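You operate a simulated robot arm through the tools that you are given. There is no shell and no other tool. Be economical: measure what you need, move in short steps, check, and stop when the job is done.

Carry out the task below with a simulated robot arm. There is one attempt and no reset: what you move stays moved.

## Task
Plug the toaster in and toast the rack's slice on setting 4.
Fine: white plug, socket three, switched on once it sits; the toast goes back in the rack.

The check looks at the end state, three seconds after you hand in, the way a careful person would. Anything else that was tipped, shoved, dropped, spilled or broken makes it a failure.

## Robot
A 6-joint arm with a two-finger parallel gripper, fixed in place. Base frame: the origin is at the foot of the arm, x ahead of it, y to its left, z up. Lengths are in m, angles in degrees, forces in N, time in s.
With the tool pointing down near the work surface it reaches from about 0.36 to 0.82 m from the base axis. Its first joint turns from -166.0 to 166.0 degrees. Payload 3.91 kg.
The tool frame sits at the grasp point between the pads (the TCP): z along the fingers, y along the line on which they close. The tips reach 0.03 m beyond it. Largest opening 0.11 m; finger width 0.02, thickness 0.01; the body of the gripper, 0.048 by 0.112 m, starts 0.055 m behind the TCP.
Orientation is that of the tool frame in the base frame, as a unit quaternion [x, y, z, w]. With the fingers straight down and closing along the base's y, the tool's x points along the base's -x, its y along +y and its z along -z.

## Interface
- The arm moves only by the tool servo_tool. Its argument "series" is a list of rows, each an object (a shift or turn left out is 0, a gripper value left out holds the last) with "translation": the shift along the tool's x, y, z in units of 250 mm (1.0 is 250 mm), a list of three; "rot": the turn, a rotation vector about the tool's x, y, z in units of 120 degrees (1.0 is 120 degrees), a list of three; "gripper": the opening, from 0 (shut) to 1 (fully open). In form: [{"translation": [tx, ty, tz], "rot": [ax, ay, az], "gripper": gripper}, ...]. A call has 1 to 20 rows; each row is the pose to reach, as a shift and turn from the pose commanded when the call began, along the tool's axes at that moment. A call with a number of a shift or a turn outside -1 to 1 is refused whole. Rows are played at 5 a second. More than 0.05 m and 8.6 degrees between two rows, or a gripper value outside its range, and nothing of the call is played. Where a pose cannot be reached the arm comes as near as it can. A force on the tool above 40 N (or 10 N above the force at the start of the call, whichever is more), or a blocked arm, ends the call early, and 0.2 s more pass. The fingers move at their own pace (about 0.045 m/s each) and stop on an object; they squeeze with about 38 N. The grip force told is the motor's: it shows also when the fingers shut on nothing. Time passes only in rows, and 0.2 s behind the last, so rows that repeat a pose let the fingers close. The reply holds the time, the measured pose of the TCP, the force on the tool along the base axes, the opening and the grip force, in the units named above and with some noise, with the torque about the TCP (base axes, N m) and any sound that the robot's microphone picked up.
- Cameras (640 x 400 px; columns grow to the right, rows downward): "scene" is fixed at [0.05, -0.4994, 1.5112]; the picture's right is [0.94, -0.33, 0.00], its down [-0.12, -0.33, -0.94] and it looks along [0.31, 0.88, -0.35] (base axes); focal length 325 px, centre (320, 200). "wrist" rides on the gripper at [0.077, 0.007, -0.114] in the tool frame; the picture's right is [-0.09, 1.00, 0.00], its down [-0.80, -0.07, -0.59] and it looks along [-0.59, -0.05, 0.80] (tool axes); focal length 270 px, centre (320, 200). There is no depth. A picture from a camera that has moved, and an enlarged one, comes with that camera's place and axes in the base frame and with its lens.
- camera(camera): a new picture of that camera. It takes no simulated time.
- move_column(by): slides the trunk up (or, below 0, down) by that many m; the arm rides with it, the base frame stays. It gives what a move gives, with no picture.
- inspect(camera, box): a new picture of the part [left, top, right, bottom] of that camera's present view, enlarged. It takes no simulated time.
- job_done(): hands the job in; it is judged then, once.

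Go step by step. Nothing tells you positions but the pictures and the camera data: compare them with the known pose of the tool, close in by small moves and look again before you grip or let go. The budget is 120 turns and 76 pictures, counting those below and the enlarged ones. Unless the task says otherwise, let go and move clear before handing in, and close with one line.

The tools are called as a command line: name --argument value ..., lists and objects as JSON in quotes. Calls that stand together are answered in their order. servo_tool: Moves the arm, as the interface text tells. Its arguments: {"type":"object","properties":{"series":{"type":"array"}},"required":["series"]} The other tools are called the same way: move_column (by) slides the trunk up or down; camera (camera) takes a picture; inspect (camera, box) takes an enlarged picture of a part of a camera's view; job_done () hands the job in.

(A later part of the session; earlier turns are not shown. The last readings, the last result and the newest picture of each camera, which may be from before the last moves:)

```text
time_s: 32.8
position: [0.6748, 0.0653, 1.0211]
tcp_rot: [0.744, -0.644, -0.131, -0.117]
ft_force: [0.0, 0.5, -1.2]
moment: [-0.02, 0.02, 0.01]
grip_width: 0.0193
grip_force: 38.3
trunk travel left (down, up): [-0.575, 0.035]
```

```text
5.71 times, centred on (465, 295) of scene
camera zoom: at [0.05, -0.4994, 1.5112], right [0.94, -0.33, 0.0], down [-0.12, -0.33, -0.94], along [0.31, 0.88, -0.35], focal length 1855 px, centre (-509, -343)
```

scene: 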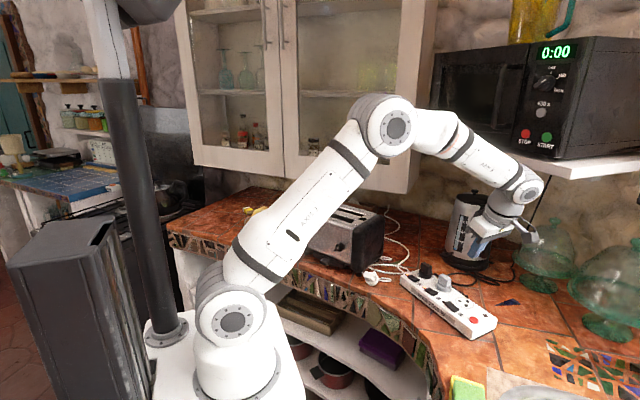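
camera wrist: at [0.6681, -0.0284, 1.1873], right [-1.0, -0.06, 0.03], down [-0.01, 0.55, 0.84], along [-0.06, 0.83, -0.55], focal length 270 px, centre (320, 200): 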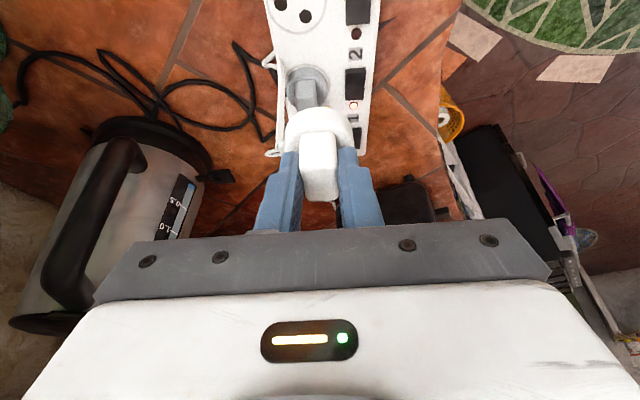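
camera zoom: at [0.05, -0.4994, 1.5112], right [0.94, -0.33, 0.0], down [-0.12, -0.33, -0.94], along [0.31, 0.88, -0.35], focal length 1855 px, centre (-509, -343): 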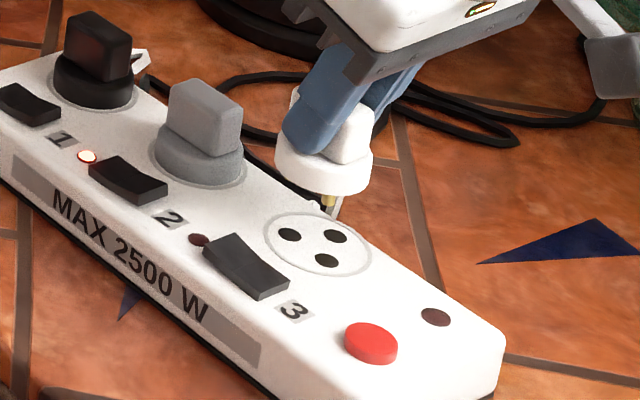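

The plug looks aligned in x but about 8 mm too far in +y. I'll correct and check again.

servo_tool --series '[{"translation": [0.016, 0.002, -0.006]}, {"translation": [0.032, 0.005, -0.0115]}, {"translation": [0.045, 0.005, 0.025]}, {"translation": [0.045, 0.005, 0.025]}]'

inspect --camera "wrist" --box '[260, 60, 380, 160]'

inspect --camera "scene" --box '[450, 275, 490, 315]'

```text
time_s: 33.8
position: [0.6748, 0.0565, 1.0114]
tcp_rot: [0.745, -0.644, -0.132, -0.117]
ft_force: [0.2, 0.3, -0.8]
moment: [-0.02, 0.01, -0.02]
grip_width: 0.0193
grip_force: 38.1
trunk travel left (down, up): [-0.575, 0.035]
```

```text
4.00 times, centred on (320, 110) of wrist
camera zoom: at [0.6845, -0.0559, 1.0925], right [-1.0, -0.06, 0.02], down [-0.01, 0.55, 0.84], along [-0.06, 0.83, -0.55], focal length 1081 px, centre (320, 560)
```

zoom: 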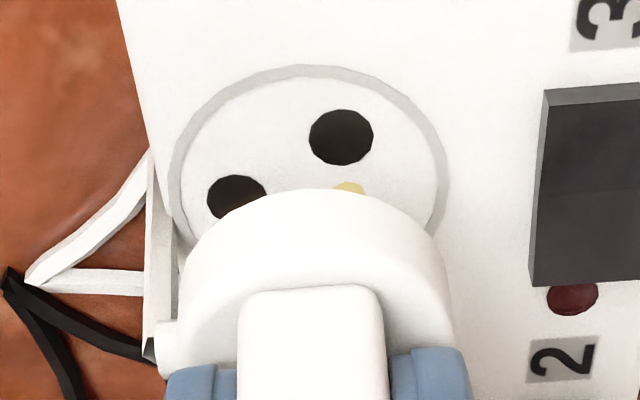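

```text
10.00 times, centred on (470, 295) of scene
camera zoom: at [0.05, -0.4994, 1.5112], right [0.94, -0.33, 0.0], down [-0.12, -0.33, -0.94], along [0.31, 0.88, -0.35], focal length 3246 px, centre (-1180, -750)
```

zoom: 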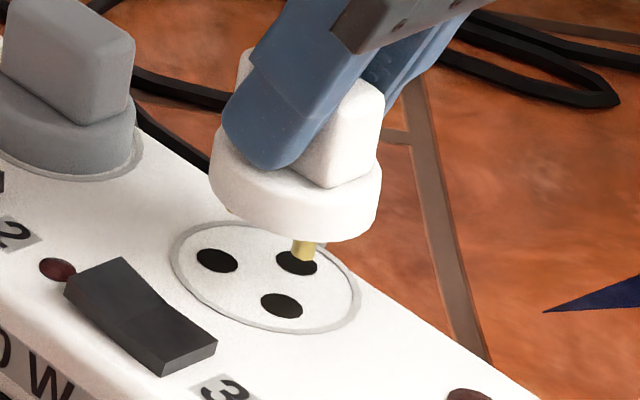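

The pin is within about 2–3 mm of its hole and the holes are generous. I'll shift +y 2 mm and lower until the pins are at the surface.

servo_tool --series '[{"translation": [-0.007, -0.001, 0.003]}, {"translation": [0.004, -0.001, 0.033]}, {"translation": [0.0145, -0.001, 0.063]}, {"translation": [0.0145, -0.001, 0.063]}]'

inspect --camera "scene" --box '[450, 275, 490, 315]'

inspect --camera "wrist" --box '[260, 60, 380, 160]'

```text
time_s: 34.8
position: [0.675, 0.0594, 0.9967]
tcp_rot: [0.744, -0.644, -0.132, -0.117]
ft_force: [-1.5, -0.1, -0.5]
moment: [0.0, 0.05, 0.01]
grip_width: 0.0195
grip_force: 38.3
trunk travel left (down, up): [-0.575, 0.035]
```

```text
10.00 times, centred on (470, 295) of scene
camera zoom: at [0.05, -0.4994, 1.5112], right [0.94, -0.33, 0.0], down [-0.12, -0.33, -0.94], along [0.31, 0.88, -0.35], focal length 3246 px, centre (-1180, -750)
```

zoom: 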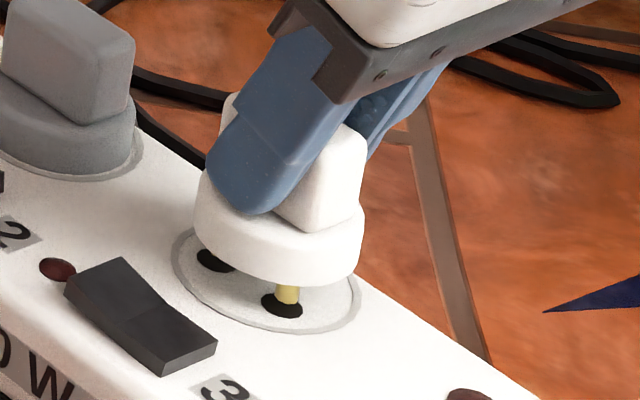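

```text
4.00 times, centred on (320, 110) of wrist
camera zoom: at [0.6841, -0.0536, 1.0767], right [-1.0, -0.06, 0.03], down [-0.01, 0.55, 0.84], along [-0.06, 0.83, -0.55], focal length 1081 px, centre (320, 560)
```

zoom: 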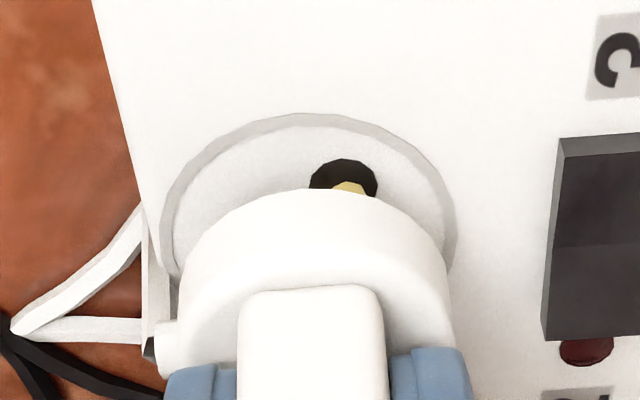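

The pin is right over its hole. I'll push down in small steps.

servo_tool --series '[{"translation": [0.0055, 0, 0.015]}, {"translation": [0.011, 0, 0.03]}, {"translation": [0.0164, 0, 0.045]}, {"translation": [0.022, 0, 0.06]}, {"translation": [0.0273, 0, 0.075]}]'

inspect --camera "scene" --box '[450, 275, 490, 315]'

```text
time_s: 36.0
position: [0.6745, 0.0591, 0.9822]
tcp_rot: [0.744, -0.644, -0.128, -0.121]
ft_force: [2.6, 1.2, 31.5]
moment: [-0.19, 0.27, 0.06]
grip_width: 0.0194
grip_force: 38.0
trunk travel left (down, up): [-0.575, 0.035]
```

```text
10.00 times, centred on (470, 295) of scene
camera zoom: at [0.05, -0.4994, 1.5112], right [0.94, -0.33, 0.0], down [-0.12, -0.33, -0.94], along [0.31, 0.88, -0.35], focal length 3246 px, centre (-1180, -750)
```

zoom: 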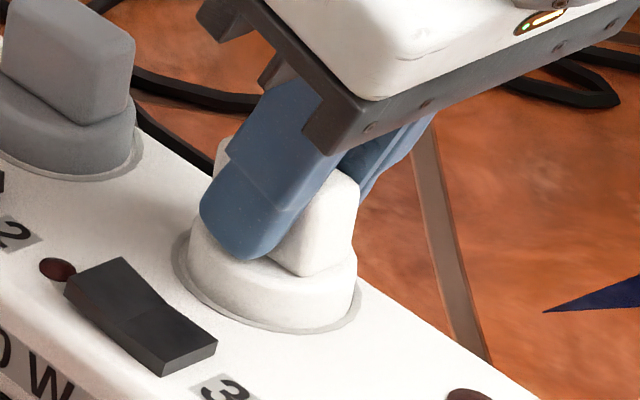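

The plug is seated, with its flange flush on the strip and 31 N of reaction. I'll let go and move up.

servo_tool --series '[{"gripper": 0.45}, {"gripper": 0.45}, {"gripper": 0.45}, {"translation": [-0.04, 0, -0.11], "gripper": 0.45}, {"translation": [-0.08, 0, -0.22], "gripper": 0.45}, {"translation": [-0.12, 0, -0.33], "gripper": 0}, {"translation": [-0.12, 0, -0.33], "gripper": 0}, {"translation": [-0.12, 0, -0.33], "gripper": 0}]'

inspect --camera "scene" --box '[435, 270, 495, 330]'

inspect --camera "wrist" --box '[240, 0, 440, 200]'

```text
time_s: 36.5
position: [0.6783, 0.0592, 0.9822]
tcp_rot: [0.745, -0.644, -0.126, -0.122]
ft_force: [1.8, -0.6, 10.0]
moment: [-0.05, 0.18, -0.02]
grip_width: 0.0483
grip_force: 0.0
trunk travel left (down, up): [-0.575, 0.035]
stopped in row 2: the force on the tool passed its limit at 46 N (the readings are from after the stop); the commanded pose is now the measured one
```

```text
6.67 times, centred on (465, 300) of scene
camera zoom: at [0.05, -0.4994, 1.5112], right [0.94, -0.33, 0.0], down [-0.12, -0.33, -0.94], along [0.31, 0.88, -0.35], focal length 2164 px, centre (-647, -467)
```

zoom: 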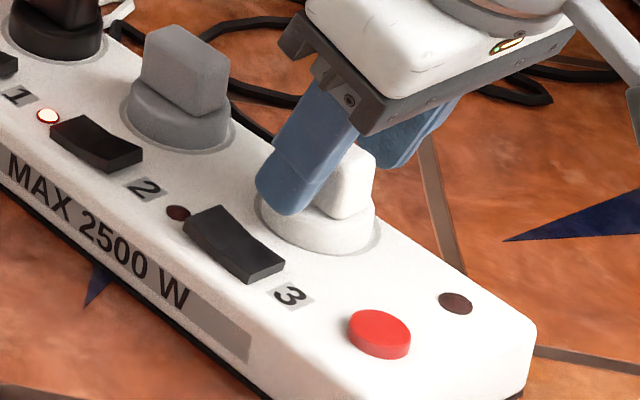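

```text
2.00 times, centred on (340, 100) of wrist
camera zoom: at [0.6866, -0.0536, 1.0623], right [-1.0, -0.06, 0.01], down [-0.02, 0.55, 0.84], along [-0.05, 0.83, -0.55], focal length 541 px, centre (280, 400)
```

zoom: 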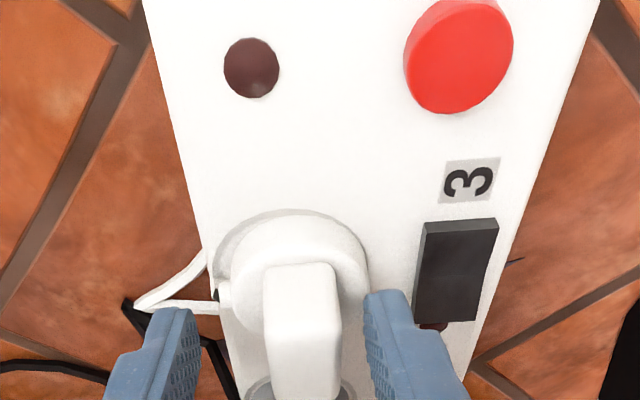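

The plug stays seated. I'll rise clear and close the fingers.

servo_tool --series '[{"translation": [-0.03, 0, -0.08], "gripper": 0.45}, {"translation": [-0.08, 0, -0.22], "gripper": 0.45}, {"translation": [-0.12, 0, -0.33], "gripper": 0.45}, {"translation": [-0.12, 0, -0.33], "gripper": 0}, {"translation": [-0.12, 0, -0.33], "gripper": 0}, {"translation": [-0.12, 0, -0.33], "gripper": 0}]'

camera --camera "wrist"

```text
time_s: 37.9
position: [0.6741, 0.0565, 1.0685]
tcp_rot: [0.744, -0.644, -0.127, -0.121]
ft_force: [1.0, 0.2, 0.5]
moment: [-0.01, 0.01, -0.02]
grip_width: 0.0
grip_force: 19.8
trunk travel left (down, up): [-0.575, 0.035]
```

```text
27 pictures are left
camera wrist: at [0.6842, -0.0551, 1.1487], right [-1.0, -0.06, 0.01], down [-0.02, 0.55, 0.84], along [-0.06, 0.83, -0.55], focal length 270 px, centre (320, 200)
```

wrist: 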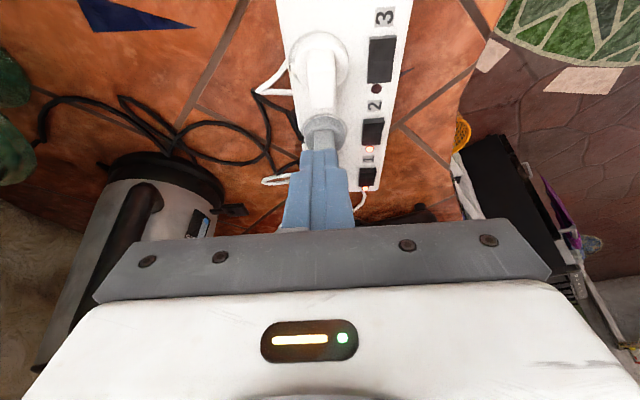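

inspect --camera "wrist" --box '[270, 0, 430, 200]'

inspect --camera "scene" --box '[400, 265, 480, 325]'

```text
2.00 times, centred on (350, 100) of wrist
camera zoom: at [0.6842, -0.0551, 1.1487], right [-1.0, -0.06, 0.01], down [-0.02, 0.55, 0.84], along [-0.06, 0.83, -0.55], focal length 541 px, centre (260, 400)
```

zoom: 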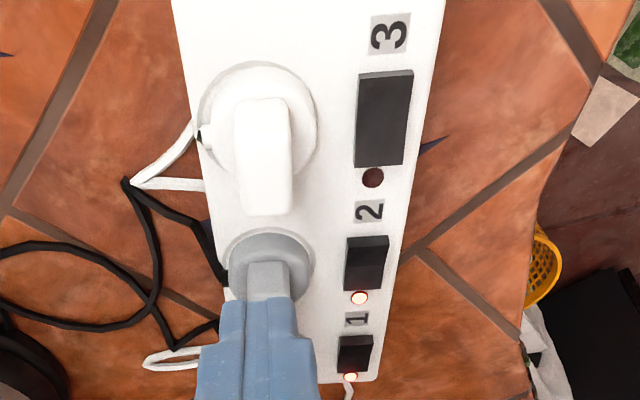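

```text
6.67 times, centred on (440, 295) of scene
camera zoom: at [0.05, -0.4994, 1.5112], right [0.94, -0.33, 0.0], down [-0.12, -0.33, -0.94], along [0.31, 0.88, -0.35], focal length 2164 px, centre (-480, -433)
```

zoom: 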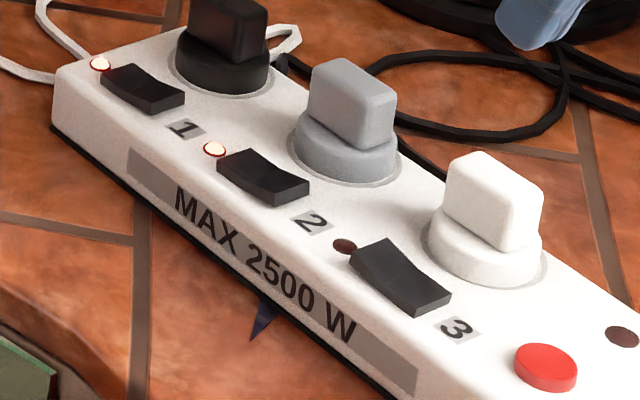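

The plug sits flush. The lit switches are down at the light end, so I'll press the light end of switch three at about (0.620, 0.074) with closed fingers.

servo_tool --series '[{"translation": [-0.048, 0.1, 0.04]}, {"translation": [-0.075, 0.205, 0.084]}, {"translation": [-0.03, 0.205, 0.21]}, {"translation": [0.021, 0.205, 0.348]}, {"translation": [0.027, 0.205, 0.364]}, {"translation": [0.032, 0.205, 0.379]}, {"translation": [0.037, 0.205, 0.393]}, {"translation": [0.042, 0.205, 0.407]}, {"translation": [0.047, 0.205, 0.421]}, {"translation": [0.052, 0.205, 0.435]}]'

```text
time_s: 40.1
position: [0.6227, 0.0774, 0.9671]
tcp_rot: [0.745, -0.643, -0.125, -0.126]
ft_force: [-7.7, 2.3, 18.0]
moment: [0.09, 0.26, 0.07]
grip_width: 0.0001
grip_force: 37.9
trunk travel left (down, up): [-0.575, 0.035]
stopped in row 10: the force on the tool passed its limit at 44 N (the readings are from after the stop); the commanded pose is now the measured one
```

Firm contact was made. I'll rise and look at switch three's light.

servo_tool --series '[{"translation": [-0.04, 0, -0.11]}, {"translation": [-0.1, 0, -0.28]}, {"translation": [-0.16, 0, -0.44]}]'

inspect --camera "scene" --box '[400, 265, 480, 325]'

```text
time_s: 40.9
position: [0.6224, 0.0758, 1.0818]
tcp_rot: [0.745, -0.643, -0.125, -0.124]
ft_force: [0.2, -0.1, 0.2]
moment: [0.03, -0.02, -0.01]
grip_width: 0.0
grip_force: 38.3
trunk travel left (down, up): [-0.575, 0.035]
```

```text
6.67 times, centred on (440, 295) of scene
camera zoom: at [0.05, -0.4994, 1.5112], right [0.94, -0.33, 0.0], down [-0.12, -0.33, -0.94], along [0.31, 0.88, -0.35], focal length 2164 px, centre (-480, -433)
```

zoom: 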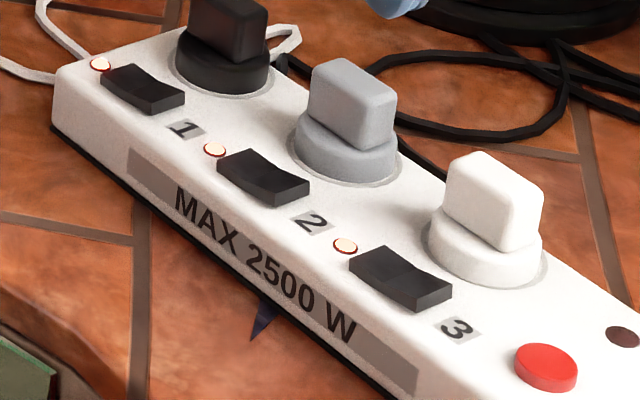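

Light 3 is on. Next is the toaster's dial: I'll zoom in on it and on the rack.

inspect --camera "scene" --box '[318, 232, 358, 262]'

inspect --camera "scene" --box '[235, 195, 395, 285]'

```text
13.33 times, centred on (338, 247) of scene
camera zoom: at [0.05, -0.4994, 1.5112], right [0.94, -0.33, 0.0], down [-0.12, -0.33, -0.94], along [0.31, 0.88, -0.35], focal length 4328 px, centre (80, -427)
```

zoom: 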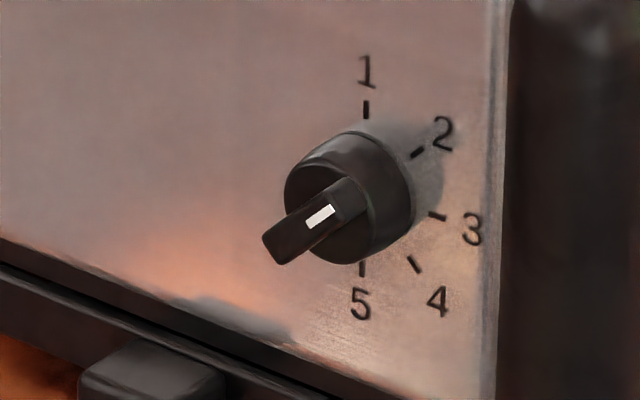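

```text
4.00 times, centred on (315, 240) of scene
camera zoom: at [0.05, -0.4994, 1.5112], right [0.94, -0.33, 0.0], down [-0.12, -0.33, -0.94], along [0.31, 0.88, -0.35], focal length 1298 px, centre (340, 40)
```

zoom: 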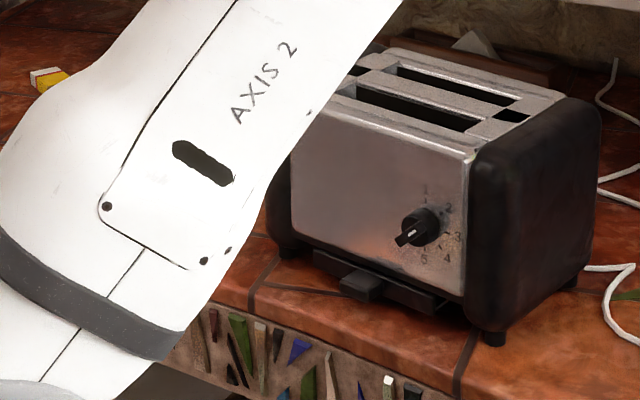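

The dial's pointer is at about 2, so it needs 90° clockwise. I'll bring the tool round in front of the toaster, turning it so the camera faces the front panel.

servo_tool --series '[{"translation": [-0.08, 0.049, -0.02], "rot": [0.0228, 0, 0.0626]}, {"translation": [-0.16, 0.098, -0.02], "rot": [0.0455, 0, 0.1252]}, {"translation": [-0.24, 0.148, -0.02], "rot": [0.0683, 0, 0.188]}, {"translation": [-0.32, 0.197, -0.02], "rot": [0.091, 0, 0.25]}, {"translation": [-0.4, 0.246, -0.02], "rot": [0.114, 0, 0.313]}, {"translation": [-0.48, 0.295, -0.02], "rot": [0.1365, 0, 0.376]}, {"translation": [-0.56, 0.345, -0.02], "rot": [0.159, 0, 0.438]}, {"translation": [-0.644, 0.394, -0.021], "rot": [0.182, 0, 0.501]}]'

```text
time_s: 42.7
position: [0.5025, 0.212, 1.14]
tcp_rot: [-0.289, 0.939, 0.052, 0.179]
ft_force: [-0.7, 0.2, 0.7]
moment: [0.0, 0.02, -0.01]
grip_width: 0.0
grip_force: 37.4
trunk travel left (down, up): [-0.575, 0.035]
```

servo_tool --series '[{"translation": [0.06, 0.12, 0.03]}, {"translation": [0.1, 0.25, 0.06]}, {"translation": [0.13, 0.38, 0.09]}, {"translation": [0.15, 0.5, 0.12]}, {"translation": [0.16, 0.62, 0.15]}, {"translation": [0.171, 0.706, 0.186]}]'

camera --camera "wrist"

```text
time_s: 44.1
position: [0.385, 0.3443, 1.0783]
tcp_rot: [-0.289, 0.94, 0.052, 0.177]
ft_force: [-0.7, 0.6, 0.4]
moment: [0.0, -0.01, -0.02]
grip_width: 0.0
grip_force: 37.7
trunk travel left (down, up): [-0.575, 0.035]
```

```text
21 pictures are left
camera wrist: at [0.288, 0.286, 1.1577], right [-0.49, 0.87, 0.03], down [0.48, 0.24, 0.85], along [0.73, 0.43, -0.53], focal length 270 px, centre (320, 200)
```

wrist: 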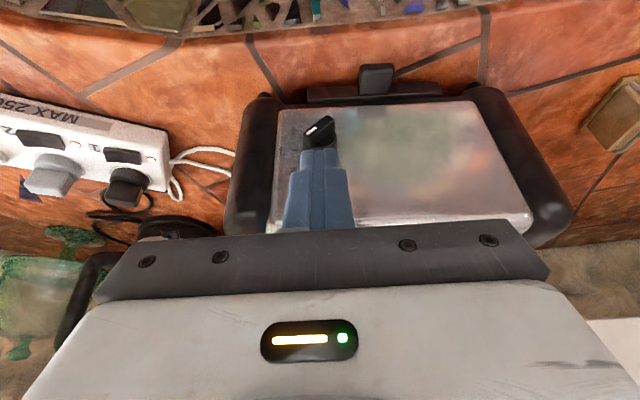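

The dial ridge is near (0.411, 0.360, 1.00). I'll place the closed fingertips above its right end and push down in stages, checking the angle.

servo_tool --series '[{"translation": [-0.012, -0.072, 0.0]}, {"translation": [-0.024, -0.072, 0.11]}, {"translation": [-0.012, -0.072, 0.14]}, {"translation": [0.0, -0.072, 0.17]}, {"translation": [0.006, -0.072, 0.185]}]'

inspect --camera "wrist" --box '[260, 90, 380, 190]'

```text
time_s: 45.3
position: [0.4084, 0.3361, 1.037]
tcp_rot: [-0.289, 0.939, 0.052, 0.178]
ft_force: [-1.5, 0.8, -0.3]
moment: [0.0, 0.03, 0.04]
grip_width: 0.0002
grip_force: 37.3
trunk travel left (down, up): [-0.575, 0.035]
```

```text
4.00 times, centred on (320, 140) of wrist
camera zoom: at [0.3117, 0.2791, 1.1154], right [-0.49, 0.87, 0.03], down [0.48, 0.24, 0.85], along [0.73, 0.43, -0.53], focal length 1081 px, centre (320, 440)
```

zoom: 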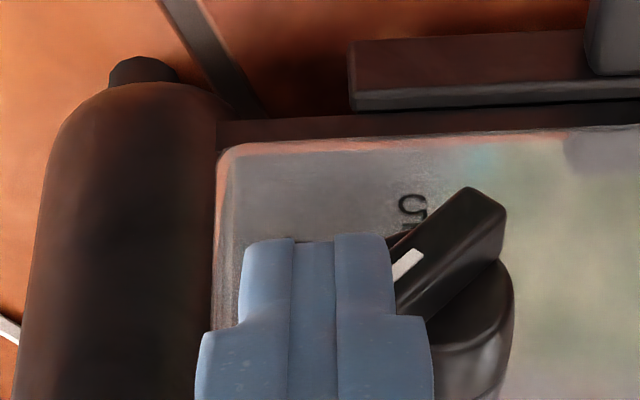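

servo_tool --series '[{"translation": [-0.011, 0, 0.0044]}, {"translation": [-0.005, 0, 0.019]}, {"translation": [0.0007, 0, 0.034]}, {"translation": [0.0066, 0, 0.049]}]'

inspect --camera "wrist" --box '[260, 90, 380, 190]'

```text
time_s: 46.3
position: [0.4103, 0.337, 1.0259]
tcp_rot: [-0.289, 0.939, 0.052, 0.177]
ft_force: [1.2, -10.8, 3.2]
moment: [-0.17, -0.1, -0.14]
grip_width: 0.0
grip_force: 38.0
trunk travel left (down, up): [-0.575, 0.035]
```

```text
4.00 times, centred on (320, 140) of wrist
camera zoom: at [0.3138, 0.2788, 1.1034], right [-0.49, 0.87, 0.03], down [0.48, 0.24, 0.84], along [0.73, 0.43, -0.53], focal length 1081 px, centre (320, 440)
```

zoom: 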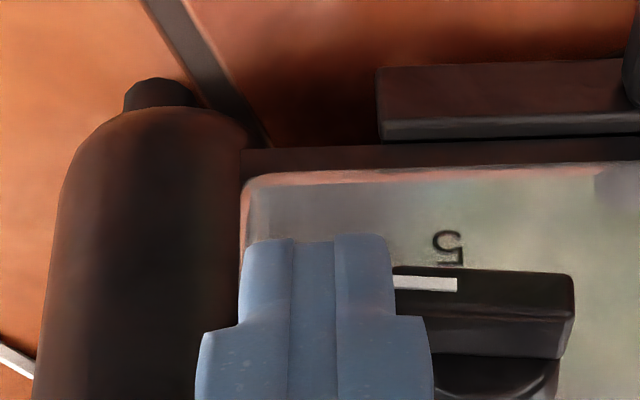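

The ridge has turned to about 3. I'll continue down a few millimetres and look again.

servo_tool --series '[{"translation": [0.003, 0, 0.0075]}, {"translation": [0.0066, 0, 0.0167]}, {"translation": [0.0066, 0, 0.0167]}]'

inspect --camera "wrist" --box '[260, 90, 380, 190]'

```text
time_s: 47.1
position: [0.4113, 0.3366, 1.0204]
tcp_rot: [-0.289, 0.939, 0.052, 0.177]
ft_force: [1.1, -9.1, -1.7]
moment: [-0.23, -0.01, -0.05]
grip_width: 0.0
grip_force: 37.7
trunk travel left (down, up): [-0.575, 0.035]
```

```text
4.00 times, centred on (320, 140) of wrist
camera zoom: at [0.3139, 0.2792, 1.099], right [-0.49, 0.87, 0.03], down [0.48, 0.24, 0.84], along [0.73, 0.43, -0.53], focal length 1081 px, centre (320, 440)
```

zoom: 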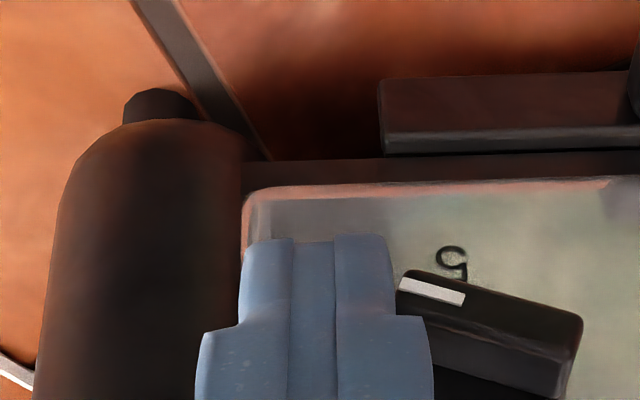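

The finger is off the ridge's end, with the pointer about 17° past 3. I'll lift, shift 8 mm toward the dial's centre and press down again.

servo_tool --series '[{"translation": [-0.02, -0.01, -0.05]}, {"translation": [-0.044, -0.01, -0.1116]}, {"translation": [-0.044, 0.032, -0.1116]}, {"translation": [-0.03, 0.032, -0.07]}, {"translation": [-0.015, 0.032, -0.037]}, {"translation": [-0.009, 0.032, -0.022]}, {"translation": [-0.003, 0.032, -0.0075]}, {"translation": [-0.003, 0.032, -0.0075]}]'

inspect --camera "wrist" --box '[260, 90, 380, 190]'

```text
time_s: 48.9
position: [0.4071, 0.345, 1.0231]
tcp_rot: [-0.288, 0.94, 0.051, 0.178]
ft_force: [1.3, -3.0, -1.8]
moment: [-0.1, -0.01, -0.02]
grip_width: 0.0
grip_force: 37.9
trunk travel left (down, up): [-0.575, 0.035]
```

```text
4.00 times, centred on (320, 140) of wrist
camera zoom: at [0.3097, 0.2868, 1.101], right [-0.49, 0.87, 0.03], down [0.48, 0.24, 0.84], along [0.73, 0.43, -0.53], focal length 1081 px, centre (320, 440)
```

zoom: 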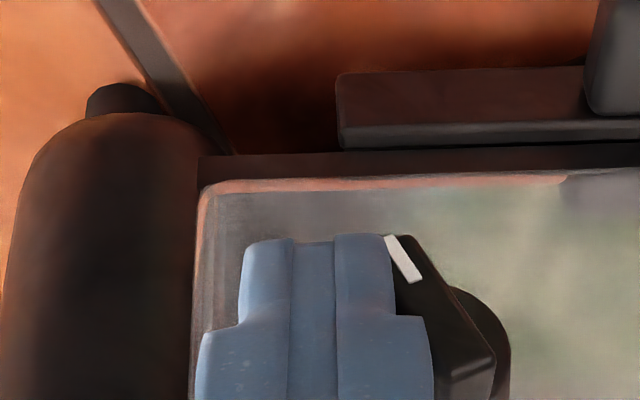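

servo_tool --series '[{"translation": [-0.03, -0.02, -0.07]}, {"translation": [-0.088, -0.02, -0.22]}]'

inspect --camera "scene" --box '[318, 232, 358, 262]'

```text
time_s: 49.5
position: [0.409, 0.3415, 1.0838]
tcp_rot: [-0.289, 0.939, 0.052, 0.178]
ft_force: [0.1, -1.0, -0.1]
moment: [-0.04, -0.01, 0.01]
grip_width: 0.0004
grip_force: 38.0
trunk travel left (down, up): [-0.575, 0.035]
```

```text
13.33 times, centred on (338, 247) of scene
camera zoom: at [0.05, -0.4994, 1.5112], right [0.94, -0.33, 0.0], down [-0.12, -0.33, -0.94], along [0.31, 0.88, -0.35], focal length 4328 px, centre (80, -427)
```

zoom: 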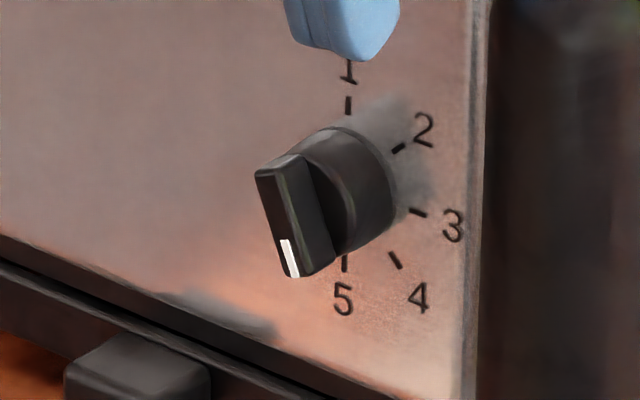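

The pointer now reads about 4.5, and the toaster has crept about 5 mm. I'll nudge the ridge's upper end back counter-clockwise about 25°, gently.

servo_tool --series '[{"translation": [0.02, -0.014, 0.05]}, {"translation": [0.045, -0.014, 0.115]}, {"translation": [0.0714, -0.014, 0.1815]}, {"translation": [0.0714, 0.01, 0.1815]}, {"translation": [0.0714, 0.025, 0.1815]}, {"translation": [0.0714, 0.038, 0.1815]}, {"translation": [0.0714, 0.05, 0.1815]}, {"translation": [0.0714, 0.02, 0.1815]}, {"translation": [0.0, 0.0, 0.0]}]'

inspect --camera "scene" --box '[318, 232, 358, 262]'

```text
time_s: 51.5
position: [0.4085, 0.3406, 1.0828]
tcp_rot: [-0.289, 0.939, 0.052, 0.178]
ft_force: [-0.6, 1.6, 0.8]
moment: [0.03, 0.01, 0.01]
grip_width: 0.0
grip_force: 38.0
trunk travel left (down, up): [-0.575, 0.035]
```

```text
13.33 times, centred on (338, 247) of scene
camera zoom: at [0.05, -0.4994, 1.5112], right [0.94, -0.33, 0.0], down [-0.12, -0.33, -0.94], along [0.31, 0.88, -0.35], focal length 4328 px, centre (80, -427)
```

zoom: 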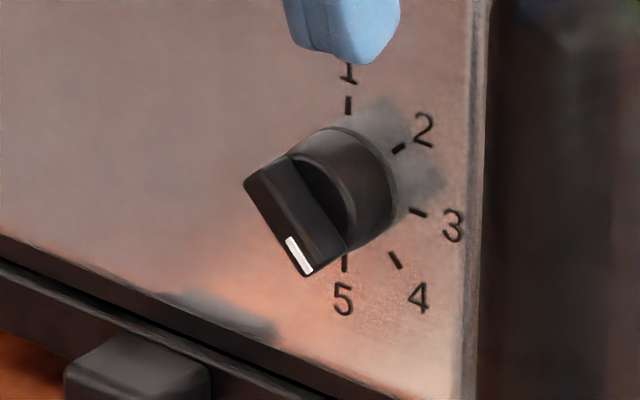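

The dial reads 4. Next is the slice: I'll lift away, straighten the tool and turn it toward the rack for a look at it and the toaster's far end.

servo_tool --series '[{"translation": [0.0, 0.02, -0.13]}, {"translation": [-0.01, 0.06, -0.3]}, {"translation": [-0.02, 0.12, -0.44], "rot": [0, 0.06, 0]}, {"translation": [-0.03, 0.18, -0.57], "rot": [0, 0.12, 0]}, {"translation": [-0.044, 0.24, -0.7], "rot": [0, 0.178, 0]}, {"translation": [-0.044, 0.24, -0.7], "rot": [0, 0.178, 0]}]'

```text
time_s: 52.9
position: [0.3307, 0.3619, 1.2501]
tcp_rot: [-0.294, 0.956, -0.003, 0.0]
ft_force: [0.7, -0.4, 0.1]
moment: [0.01, 0.0, 0.03]
grip_width: 0.0
grip_force: 37.5
trunk travel left (down, up): [-0.575, 0.035]
```

servo_tool --series '[{"translation": [0.02, 0.125, 0.02], "rot": [0, 0, -0.066], "gripper": 0.5}, {"translation": [0.04, 0.25, 0.04], "rot": [0, 0, -0.133], "gripper": 0.5}, {"translation": [0.06, 0.375, 0.06], "rot": [0, 0, -0.2], "gripper": 0.5}, {"translation": [0.08, 0.5, 0.08], "rot": [0, 0, -0.266], "gripper": 0.5}, {"translation": [0.1, 0.625, 0.1], "rot": [0, 0, -0.333], "gripper": 0.5}, {"translation": [0.123, 0.751, 0.12], "rot": [0, 0, -0.333], "gripper": 0.5}]'

camera --camera "wrist"

```text
time_s: 54.3
position: [0.1999, 0.502, 1.2169]
tcp_rot: [-0.603, 0.798, -0.003, -0.001]
ft_force: [-0.3, 0.6, 0.9]
moment: [-0.01, -0.04, -0.01]
grip_width: 0.0551
grip_force: 0.1
trunk travel left (down, up): [-0.575, 0.035]
```

```text
14 pictures are left
camera wrist: at [0.173, 0.4293, 1.332], right [-0.93, 0.36, 0.0], down [0.29, 0.75, 0.59], along [0.21, 0.55, -0.81], focal length 270 px, centre (320, 200)
```

wrist: 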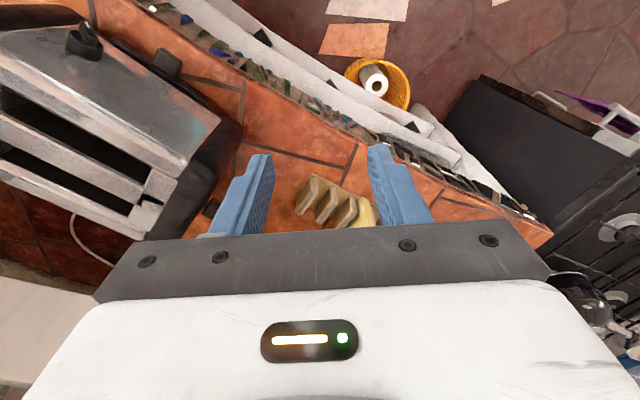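

inspect --camera "wrist" --box '[170, 130, 410, 250]'

```text
2.67 times, centred on (290, 190) of wrist
camera zoom: at [0.173, 0.4293, 1.332], right [-0.93, 0.36, 0.0], down [0.29, 0.75, 0.59], along [0.21, 0.55, -0.81], focal length 721 px, centre (400, 227)
```

zoom: 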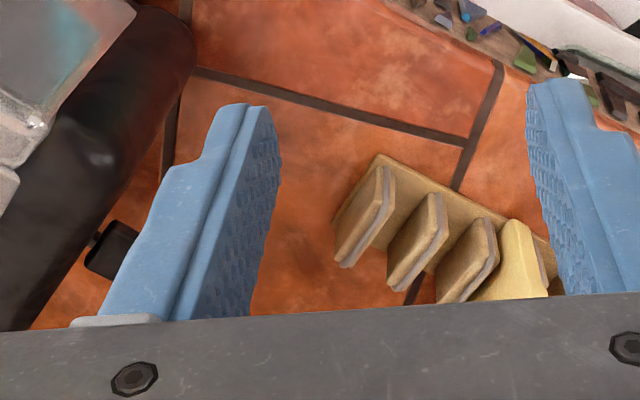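

The lever is on the toaster's left end, and the slice sits in the rack's far slot. I'll move forward over the rack for a clear view.

servo_tool --series '[{"translation": [-0.15, 0, 0], "gripper": 0.8}, {"translation": [-0.3, 0, 0], "gripper": 0.8}, {"translation": [-0.48, 0, 0], "gripper": 0.8}]'

inspect --camera "wrist" --box '[120, 70, 440, 250]'

```text
time_s: 55.1
position: [0.2345, 0.6177, 1.2154]
tcp_rot: [-0.603, 0.798, -0.003, -0.001]
ft_force: [-0.2, -0.4, 0.1]
moment: [-0.04, 0.02, 0.01]
grip_width: 0.088
grip_force: 0.0
trunk travel left (down, up): [-0.575, 0.035]
```

```text
2.00 times, centred on (280, 160) of wrist
camera zoom: at [0.2078, 0.5458, 1.3309], right [-0.93, 0.36, 0.0], down [0.29, 0.75, 0.59], along [0.21, 0.55, -0.81], focal length 541 px, centre (400, 280)
```

zoom: 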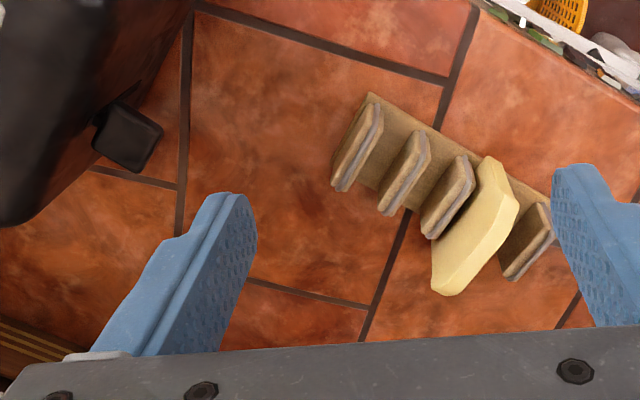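

The slice stands at about (0.228, 0.756) with its top near z≈1.005 and its plane at about 40°. I'll turn to close across its thickness and descend to just above it.

servo_tool --series '[{"translation": [-0.1, 0.03, 0.0], "rot": [0, 0, 0.06], "gripper": 0.55}, {"translation": [-0.22, 0.07, 0.05], "rot": [0, 0, 0.12], "gripper": 0.55}, {"translation": [-0.34, 0.11, 0.15], "rot": [0, 0, 0.18], "gripper": 0.55}, {"translation": [-0.45, 0.15, 0.27], "rot": [0, 0, 0.24], "gripper": 0.55}, {"translation": [-0.525, 0.175, 0.41], "rot": [0, 0, 0.283], "gripper": 0.55}, {"translation": [-0.525, 0.175, 0.56], "rot": [0, 0, 0.283], "gripper": 0.55}, {"translation": [-0.525, 0.175, 0.7], "rot": [0, 0, 0.283], "gripper": 0.55}]'

inspect --camera "wrist" --box '[200, 50, 440, 230]'

```text
time_s: 56.7
position: [0.2271, 0.7487, 1.0413]
tcp_rot: [-0.342, 0.94, -0.003, 0.002]
ft_force: [0.2, -0.3, 0.4]
moment: [0.01, -0.02, -0.06]
grip_width: 0.0607
grip_force: 0.1
out of reach, approached as far as the arm can: row 4, 5, 6
trunk travel left (down, up): [-0.575, 0.035]
```

```text
2.22 times, centred on (320, 140) of wrist
camera zoom: at [0.1647, 0.7038, 1.1558], right [-0.57, 0.82, 0.0], down [0.66, 0.46, 0.59], along [0.49, 0.34, -0.8], focal length 601 px, centre (320, 333)
```

zoom: 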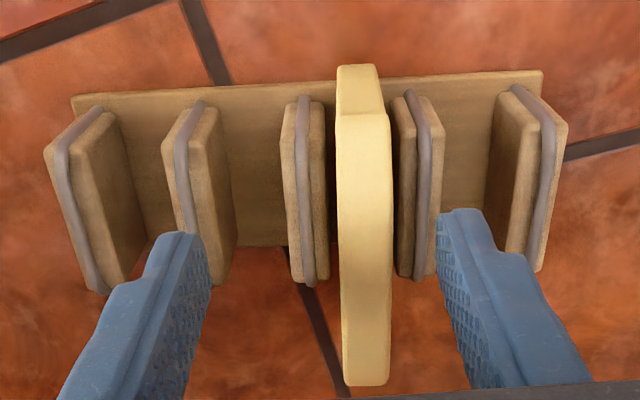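

The yaw is good; the slice sits 11 mm off-centre toward tool +y. I'll correct, descend so the tips stay above the dividers, and grip.

servo_tool --series '[{"translation": [0, 0.044, 0], "gripper": 0.5}, {"translation": [0, 0.044, 0.08], "gripper": 0.5}, {"translation": [0, 0.044, 0.168], "gripper": 0.5}, {"translation": [0, 0.044, 0.168], "gripper": 0.1}, {"translation": [0, 0.044, 0.168], "gripper": 0}, {"translation": [0, 0.044, 0.168], "gripper": 0}, {"translation": [0, 0.044, 0.168], "gripper": 0}]'

```text
time_s: 58.3
position: [0.2192, 0.7529, 0.9992]
tcp_rot: [-0.343, 0.939, -0.003, 0.0]
ft_force: [-1.1, 2.1, 0.6]
moment: [0.14, 0.11, -0.02]
grip_width: 0.0148
grip_force: 8.2
out of reach, approached as far as the arm can: row 1, 2, 3, 4, 5, 6, 7
trunk travel left (down, up): [-0.575, 0.035]
```

Gripped at 15 mm. I'll lift straight up first with the trunk, because the arm is near its reach limit here.

move_column --by 0.034

```text
time_s: 59.1
position: [0.22, 0.7539, 1.0339]
tcp_rot: [-0.342, 0.94, -0.003, 0.0]
ft_force: [-1.1, 1.1, 0.3]
moment: [0.04, 0.13, -0.01]
grip_width: 0.0146
grip_force: 8.2
trunk travel left (down, up): [-0.609, 0.001]
```

servo_tool --series '[{"translation": [0.02, 0, -0.06]}, {"translation": [0.06, 0, -0.12]}, {"translation": [0.1, 0, -0.18]}, {"translation": [0.14, 0, -0.26]}, {"translation": [0.2, 0, -0.36]}, {"translation": [0.26, 0, -0.46]}]'

camera --camera "wrist"

```text
time_s: 60.5
position: [0.1805, 0.7425, 1.1436]
tcp_rot: [-0.342, 0.94, -0.005, 0.0]
ft_force: [-0.1, 0.2, -0.6]
moment: [-0.01, 0.02, -0.03]
grip_width: 0.0146
grip_force: 7.7
out of reach, approached as far as the arm can: row 2, 3, 4, 5, 6
trunk travel left (down, up): [-0.609, 0.001]
```

```text
10 pictures are left
camera wrist: at [0.1182, 0.6985, 1.2585], right [-0.57, 0.82, -0.01], down [0.66, 0.47, 0.59], along [0.49, 0.34, -0.81], focal length 270 px, centre (320, 200)
```

wrist: 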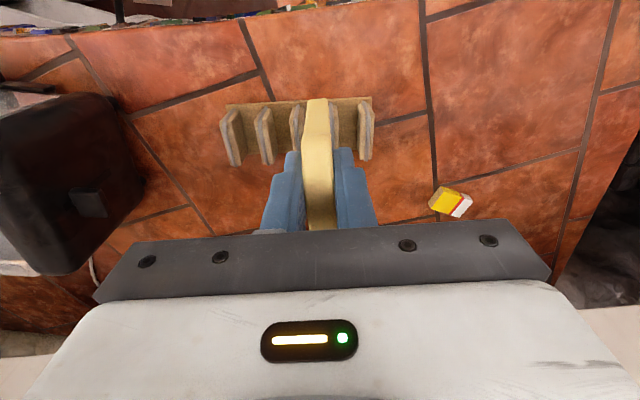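

The slice is free and the rack is undisturbed. I'll rise and swing it toward the toaster, turning about +84° to line up with the slots.

servo_tool --series '[{"translation": [0.02, -0.083, -0.08], "rot": [0, 0, -0.0696]}, {"translation": [0.02, -0.167, -0.16], "rot": [0, 0, -0.139]}, {"translation": [0.02, -0.25, -0.24], "rot": [0, 0, -0.209]}, {"translation": [0.02, -0.333, -0.286], "rot": [0, 0, -0.278]}, {"translation": [0.02, -0.417, -0.286], "rot": [0, 0, -0.348]}, {"translation": [0.02, -0.5, -0.286], "rot": [0, 0, -0.418]}, {"translation": [0.02, -0.583, -0.286], "rot": [0, 0, -0.487]}, {"translation": [0.02, -0.667, -0.286], "rot": [0, 0, -0.557]}, {"translation": [0.02, -0.75, -0.286], "rot": [0, 0, -0.626]}, {"translation": [0.019, -0.833, -0.286], "rot": [0, 0, -0.696]}]'

```text
time_s: 62.7
position: [0.3267, 0.6457, 1.2778]
tcp_rot: [0.863, -0.504, 0.008, 0.03]
ft_force: [-0.6, -0.3, -0.7]
moment: [0.0, 0.0, 0.02]
grip_width: 0.0145
grip_force: 7.6
out of reach, approached as far as the arm can: row 1, 2, 3, 4, 5, 6, 7, 8, 9, 10
trunk travel left (down, up): [-0.609, 0.001]
```

The arm stopped short at its reach edge but still holds the slice. I'll step inward toward the toaster and check convergence.

servo_tool --series '[{"translation": [0.1, 0.018, 0.02]}, {"translation": [0.2, 0.036, 0.04]}, {"translation": [0.3, 0.053, 0.06]}, {"translation": [0.41, 0.071, 0.08]}, {"translation": [0.41, 0.071, 0.08]}]'

```text
time_s: 63.9
position: [0.3903, 0.6157, 1.2754]
tcp_rot: [0.863, -0.505, 0.007, 0.033]
ft_force: [-0.4, 0.6, -0.9]
moment: [0.02, 0.0, 0.01]
grip_width: 0.0146
grip_force: 7.6
out of reach, approached as far as the arm can: row 1, 2, 3, 4, 5
trunk travel left (down, up): [-0.609, 0.001]
```

camera --camera "scene"

```text
9 pictures are left
```

scene: 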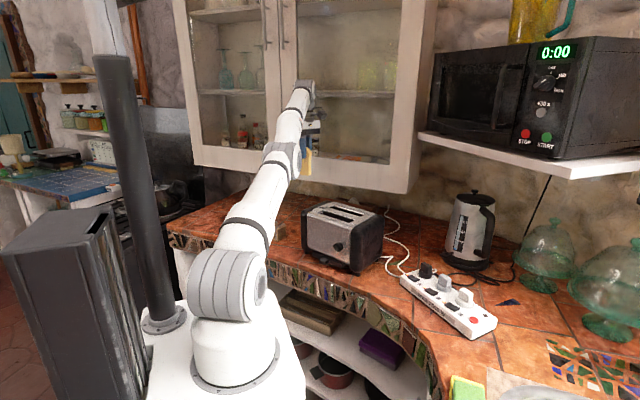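

The arm is fully stretched, straight at the elbow, and pure inward moves stall. A downward move should bend the elbow, so I'll try a small one here where the slice has clearance.

servo_tool --series '[{"translation": [0, 0, 0.06]}, {"translation": [0, 0, 0.12]}, {"translation": [0, 0, 0.18]}, {"translation": [0, 0, 0.24]}, {"translation": [0, 0, 0.24]}]'

```text
time_s: 65.1
position: [0.392, 0.6187, 1.2512]
tcp_rot: [0.862, -0.504, 0.008, 0.05]
ft_force: [0.0, -0.4, -0.9]
moment: [-0.02, -0.01, -0.01]
grip_width: 0.0145
grip_force: 7.6
out of reach, approached as far as the arm can: row 1, 2, 3, 4, 5
trunk travel left (down, up): [-0.609, 0.001]
```

servo_tool --series '[{"translation": [-0.143, 0.091, 0]}, {"translation": [-0.286, 0.182, 0]}, {"translation": [-0.429, 0.274, 0]}, {"translation": [-0.572, 0.365, 0]}, {"translation": [-0.715, 0.456, 0]}, {"translation": [-0.715, 0.456, 0]}]'

```text
time_s: 66.5
position: [0.2011, 0.7011, 1.2402]
tcp_rot: [0.862, -0.506, 0.006, 0.031]
ft_force: [-0.9, 0.3, -0.4]
moment: [-0.01, 0.0, 0.0]
grip_width: 0.0144
grip_force: 7.7
out of reach, approached as far as the arm can: row 1, 4, 5, 6
trunk travel left (down, up): [-0.609, 0.001]
```

servo_tool --series '[{"translation": [-0.08, -0.08, 0.08]}, {"translation": [-0.16, -0.16, 0.2]}, {"translation": [-0.242, -0.245, 0.33]}, {"translation": [-0.242, -0.245, 0.46]}, {"translation": [-0.242, -0.245, 0.58]}, {"translation": [-0.242, -0.245, 0.58]}]'

```text
time_s: 67.9
position: [0.2138, 0.7372, 1.0924]
tcp_rot: [0.863, -0.504, 0.008, 0.031]
ft_force: [-0.5, 0.1, -0.6]
moment: [-0.01, 0.0, -0.04]
grip_width: 0.0146
grip_force: 8.1
out of reach, approached as far as the arm can: row 1, 2, 3, 4, 5, 6
trunk travel left (down, up): [-0.609, 0.001]
```

servo_tool --series '[{"translation": [0.0, 0.0, 0.06]}, {"translation": [0.08, 0.085, 0.09]}, {"translation": [0.16, 0.17, 0.096]}, {"translation": [0.24, 0.255, 0.096]}, {"translation": [0.32, 0.34, 0.096]}, {"translation": [0.39, 0.417, 0.096]}, {"translation": [0.39, 0.417, 0.096]}]'

```text
time_s: 69.5
position: [0.1691, 0.5987, 1.0769]
tcp_rot: [0.863, -0.505, 0.007, 0.03]
ft_force: [-0.4, -0.8, -1.0]
moment: [0.0, 0.01, -0.03]
grip_width: 0.0146
grip_force: 8.2
trunk travel left (down, up): [-0.609, 0.001]
```

The arm is unstuck. I'll rise here at a closer radius, straighten the tool and approach the slot from the front.

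servo_tool --series '[{"translation": [0.08, -0.01, -0.13], "rot": [0.0071, -0.0068, -0.0113]}, {"translation": [0.18, -0.02, -0.26], "rot": [0.0142, -0.0136, -0.0226]}, {"translation": [0.3, -0.035, -0.38], "rot": [0.0213, -0.0203, -0.034]}, {"translation": [0.43, -0.05, -0.49], "rot": [0.0213, -0.0203, -0.034]}, {"translation": [0.56, -0.065, -0.528], "rot": [0.0213, -0.0203, -0.034]}, {"translation": [0.671, -0.075, -0.528], "rot": [0.0213, -0.0203, -0.034]}]'

```text
time_s: 70.9
position: [0.2701, 0.4692, 1.2159]
tcp_rot: [0.88, -0.475, 0.0, 0.0]
ft_force: [-0.1, -0.4, 0.0]
moment: [0.0, -0.03, 0.02]
grip_width: 0.0144
grip_force: 8.5
trunk travel left (down, up): [-0.609, 0.001]
```

servo_tool --series '[{"translation": [0.114, -0.082, 0]}, {"translation": [0.228, -0.164, 0]}, {"translation": [0.343, -0.246, 0]}, {"translation": [0.457, -0.328, 0]}, {"translation": [0.571, -0.41, 0]}, {"translation": [0.571, -0.41, 0]}]'

camera --camera "wrist"

inspect --camera "scene" --box '[285, 165, 405, 255]'

```text
time_s: 72.3
position: [0.4338, 0.408, 1.2165]
tcp_rot: [0.881, -0.474, 0.0, 0.001]
ft_force: [1.1, 0.1, -0.1]
moment: [-0.05, -0.02, 0.0]
grip_width: 0.0146
grip_force: 7.8
trunk travel left (down, up): [-0.609, 0.001]
```

```text
8 pictures are left
camera wrist: at [0.4723, 0.3386, 1.3301], right [-0.88, -0.48, 0.0], down [-0.38, 0.71, 0.59], along [-0.28, 0.52, -0.8], focal length 270 px, centre (320, 200)
```

wrist: 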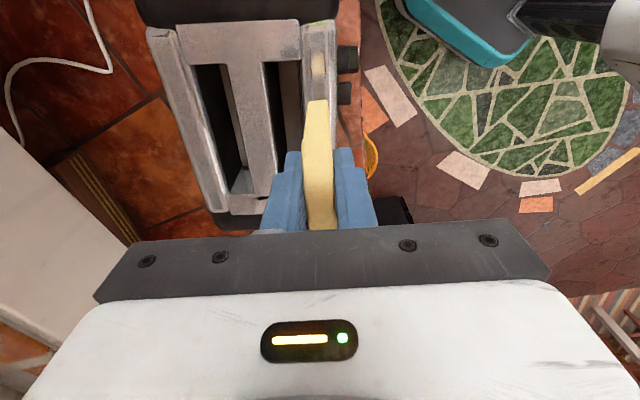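

```text
4.44 times, centred on (345, 210) of scene
camera zoom: at [0.05, -0.4994, 1.5112], right [0.94, -0.33, 0.0], down [-0.12, -0.33, -0.94], along [0.31, 0.88, -0.35], focal length 1443 px, centre (209, 156)
```

zoom: 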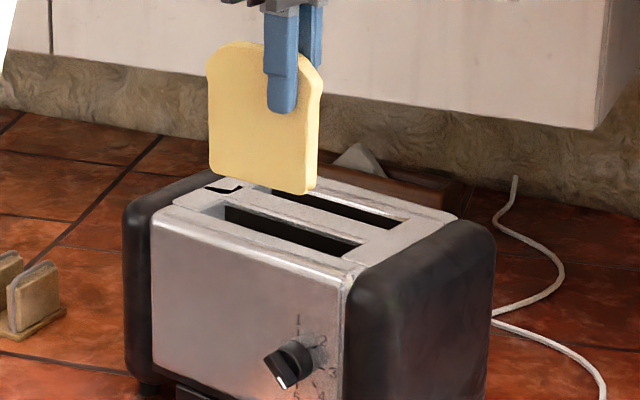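

The front slot's centreline is about 28 mm behind the slice. I'll shift over it, lower until the slice is just at the opening, and check.

servo_tool --series '[{"translation": [-0.01, -0.056, 0]}, {"translation": [-0.02, -0.112, 0]}, {"translation": [-0.02, -0.112, 0.06]}, {"translation": [-0.02, -0.112, 0.12]}, {"translation": [-0.02, -0.112, 0.12]}]'

inspect --camera "wrist" --box '[220, 20, 420, 220]'

```text
time_s: 73.5
position: [0.456, 0.4268, 1.1847]
tcp_rot: [0.881, -0.474, 0.0, 0.001]
ft_force: [0.5, 0.2, -0.4]
moment: [-0.02, -0.02, 0.01]
grip_width: 0.0148
grip_force: 8.0
trunk travel left (down, up): [-0.609, 0.001]
```

```text
2.00 times, centred on (320, 120) of wrist
camera zoom: at [0.4934, 0.3583, 1.2998], right [-0.88, -0.47, 0.0], down [-0.38, 0.71, 0.59], along [-0.28, 0.52, -0.8], focal length 541 px, centre (320, 360)
```

zoom: 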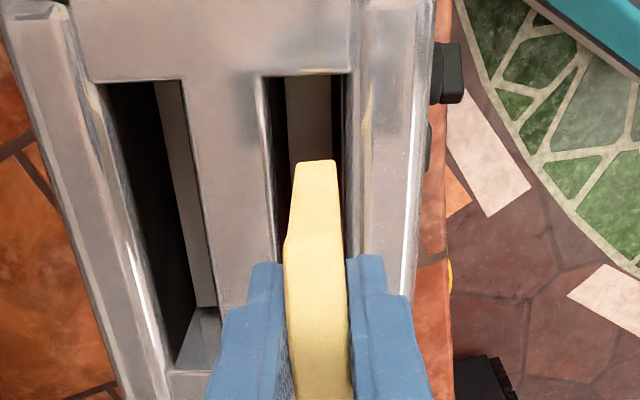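

It's nearly centred. I'll nudge 3 mm rearward and lower the slice into the slot.

servo_tool --series '[{"translation": [0, -0.012, 0]}, {"translation": [0, -0.012, 0.05]}, {"translation": [0, -0.012, 0.1]}, {"translation": [0, -0.012, 0.15]}, {"translation": [0, -0.012, 0.2]}, {"translation": [0, -0.012, 0.24]}, {"translation": [0, -0.012, 0.27]}]'

```text
time_s: 75.1
position: [0.457, 0.4283, 1.1182]
tcp_rot: [0.88, -0.474, -0.001, 0.002]
ft_force: [0.4, 0.1, -0.6]
moment: [0.0, 0.0, -0.01]
grip_width: 0.0147
grip_force: 7.6
trunk travel left (down, up): [-0.609, 0.001]
```

It's in with no contact force. I'll release and rise.

servo_tool --series '[{"gripper": 0.36}, {"gripper": 0.36}, {"gripper": 0.36}, {"gripper": 0.36, "translation": [0, 0, -0.12]}, {"gripper": 0.36, "translation": [0, 0, -0.24]}, {"gripper": 0.36, "translation": [0, 0, -0.36]}]'

inspect --camera "scene" --box '[285, 185, 405, 275]'

```text
time_s: 76.5
position: [0.4586, 0.4288, 1.2087]
tcp_rot: [0.88, -0.475, -0.001, 0.0]
ft_force: [0.0, 0.5, -0.2]
moment: [-0.03, 0.01, 0.0]
grip_width: 0.0395
grip_force: 0.1
trunk travel left (down, up): [-0.609, 0.001]
```

```text
4.44 times, centred on (345, 230) of scene
camera zoom: at [0.05, -0.4994, 1.5112], right [0.94, -0.33, 0.0], down [-0.12, -0.33, -0.94], along [0.31, 0.88, -0.35], focal length 1443 px, centre (209, 67)
```

zoom: 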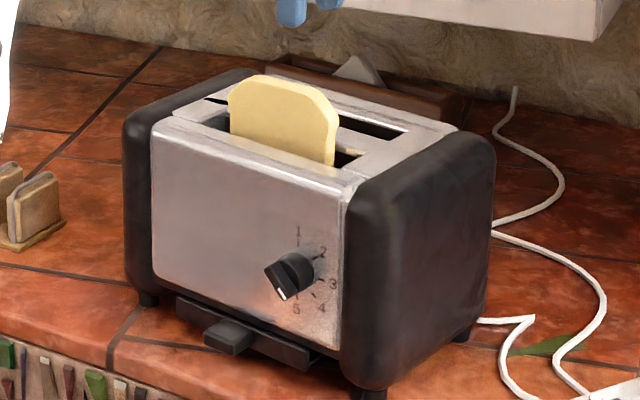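

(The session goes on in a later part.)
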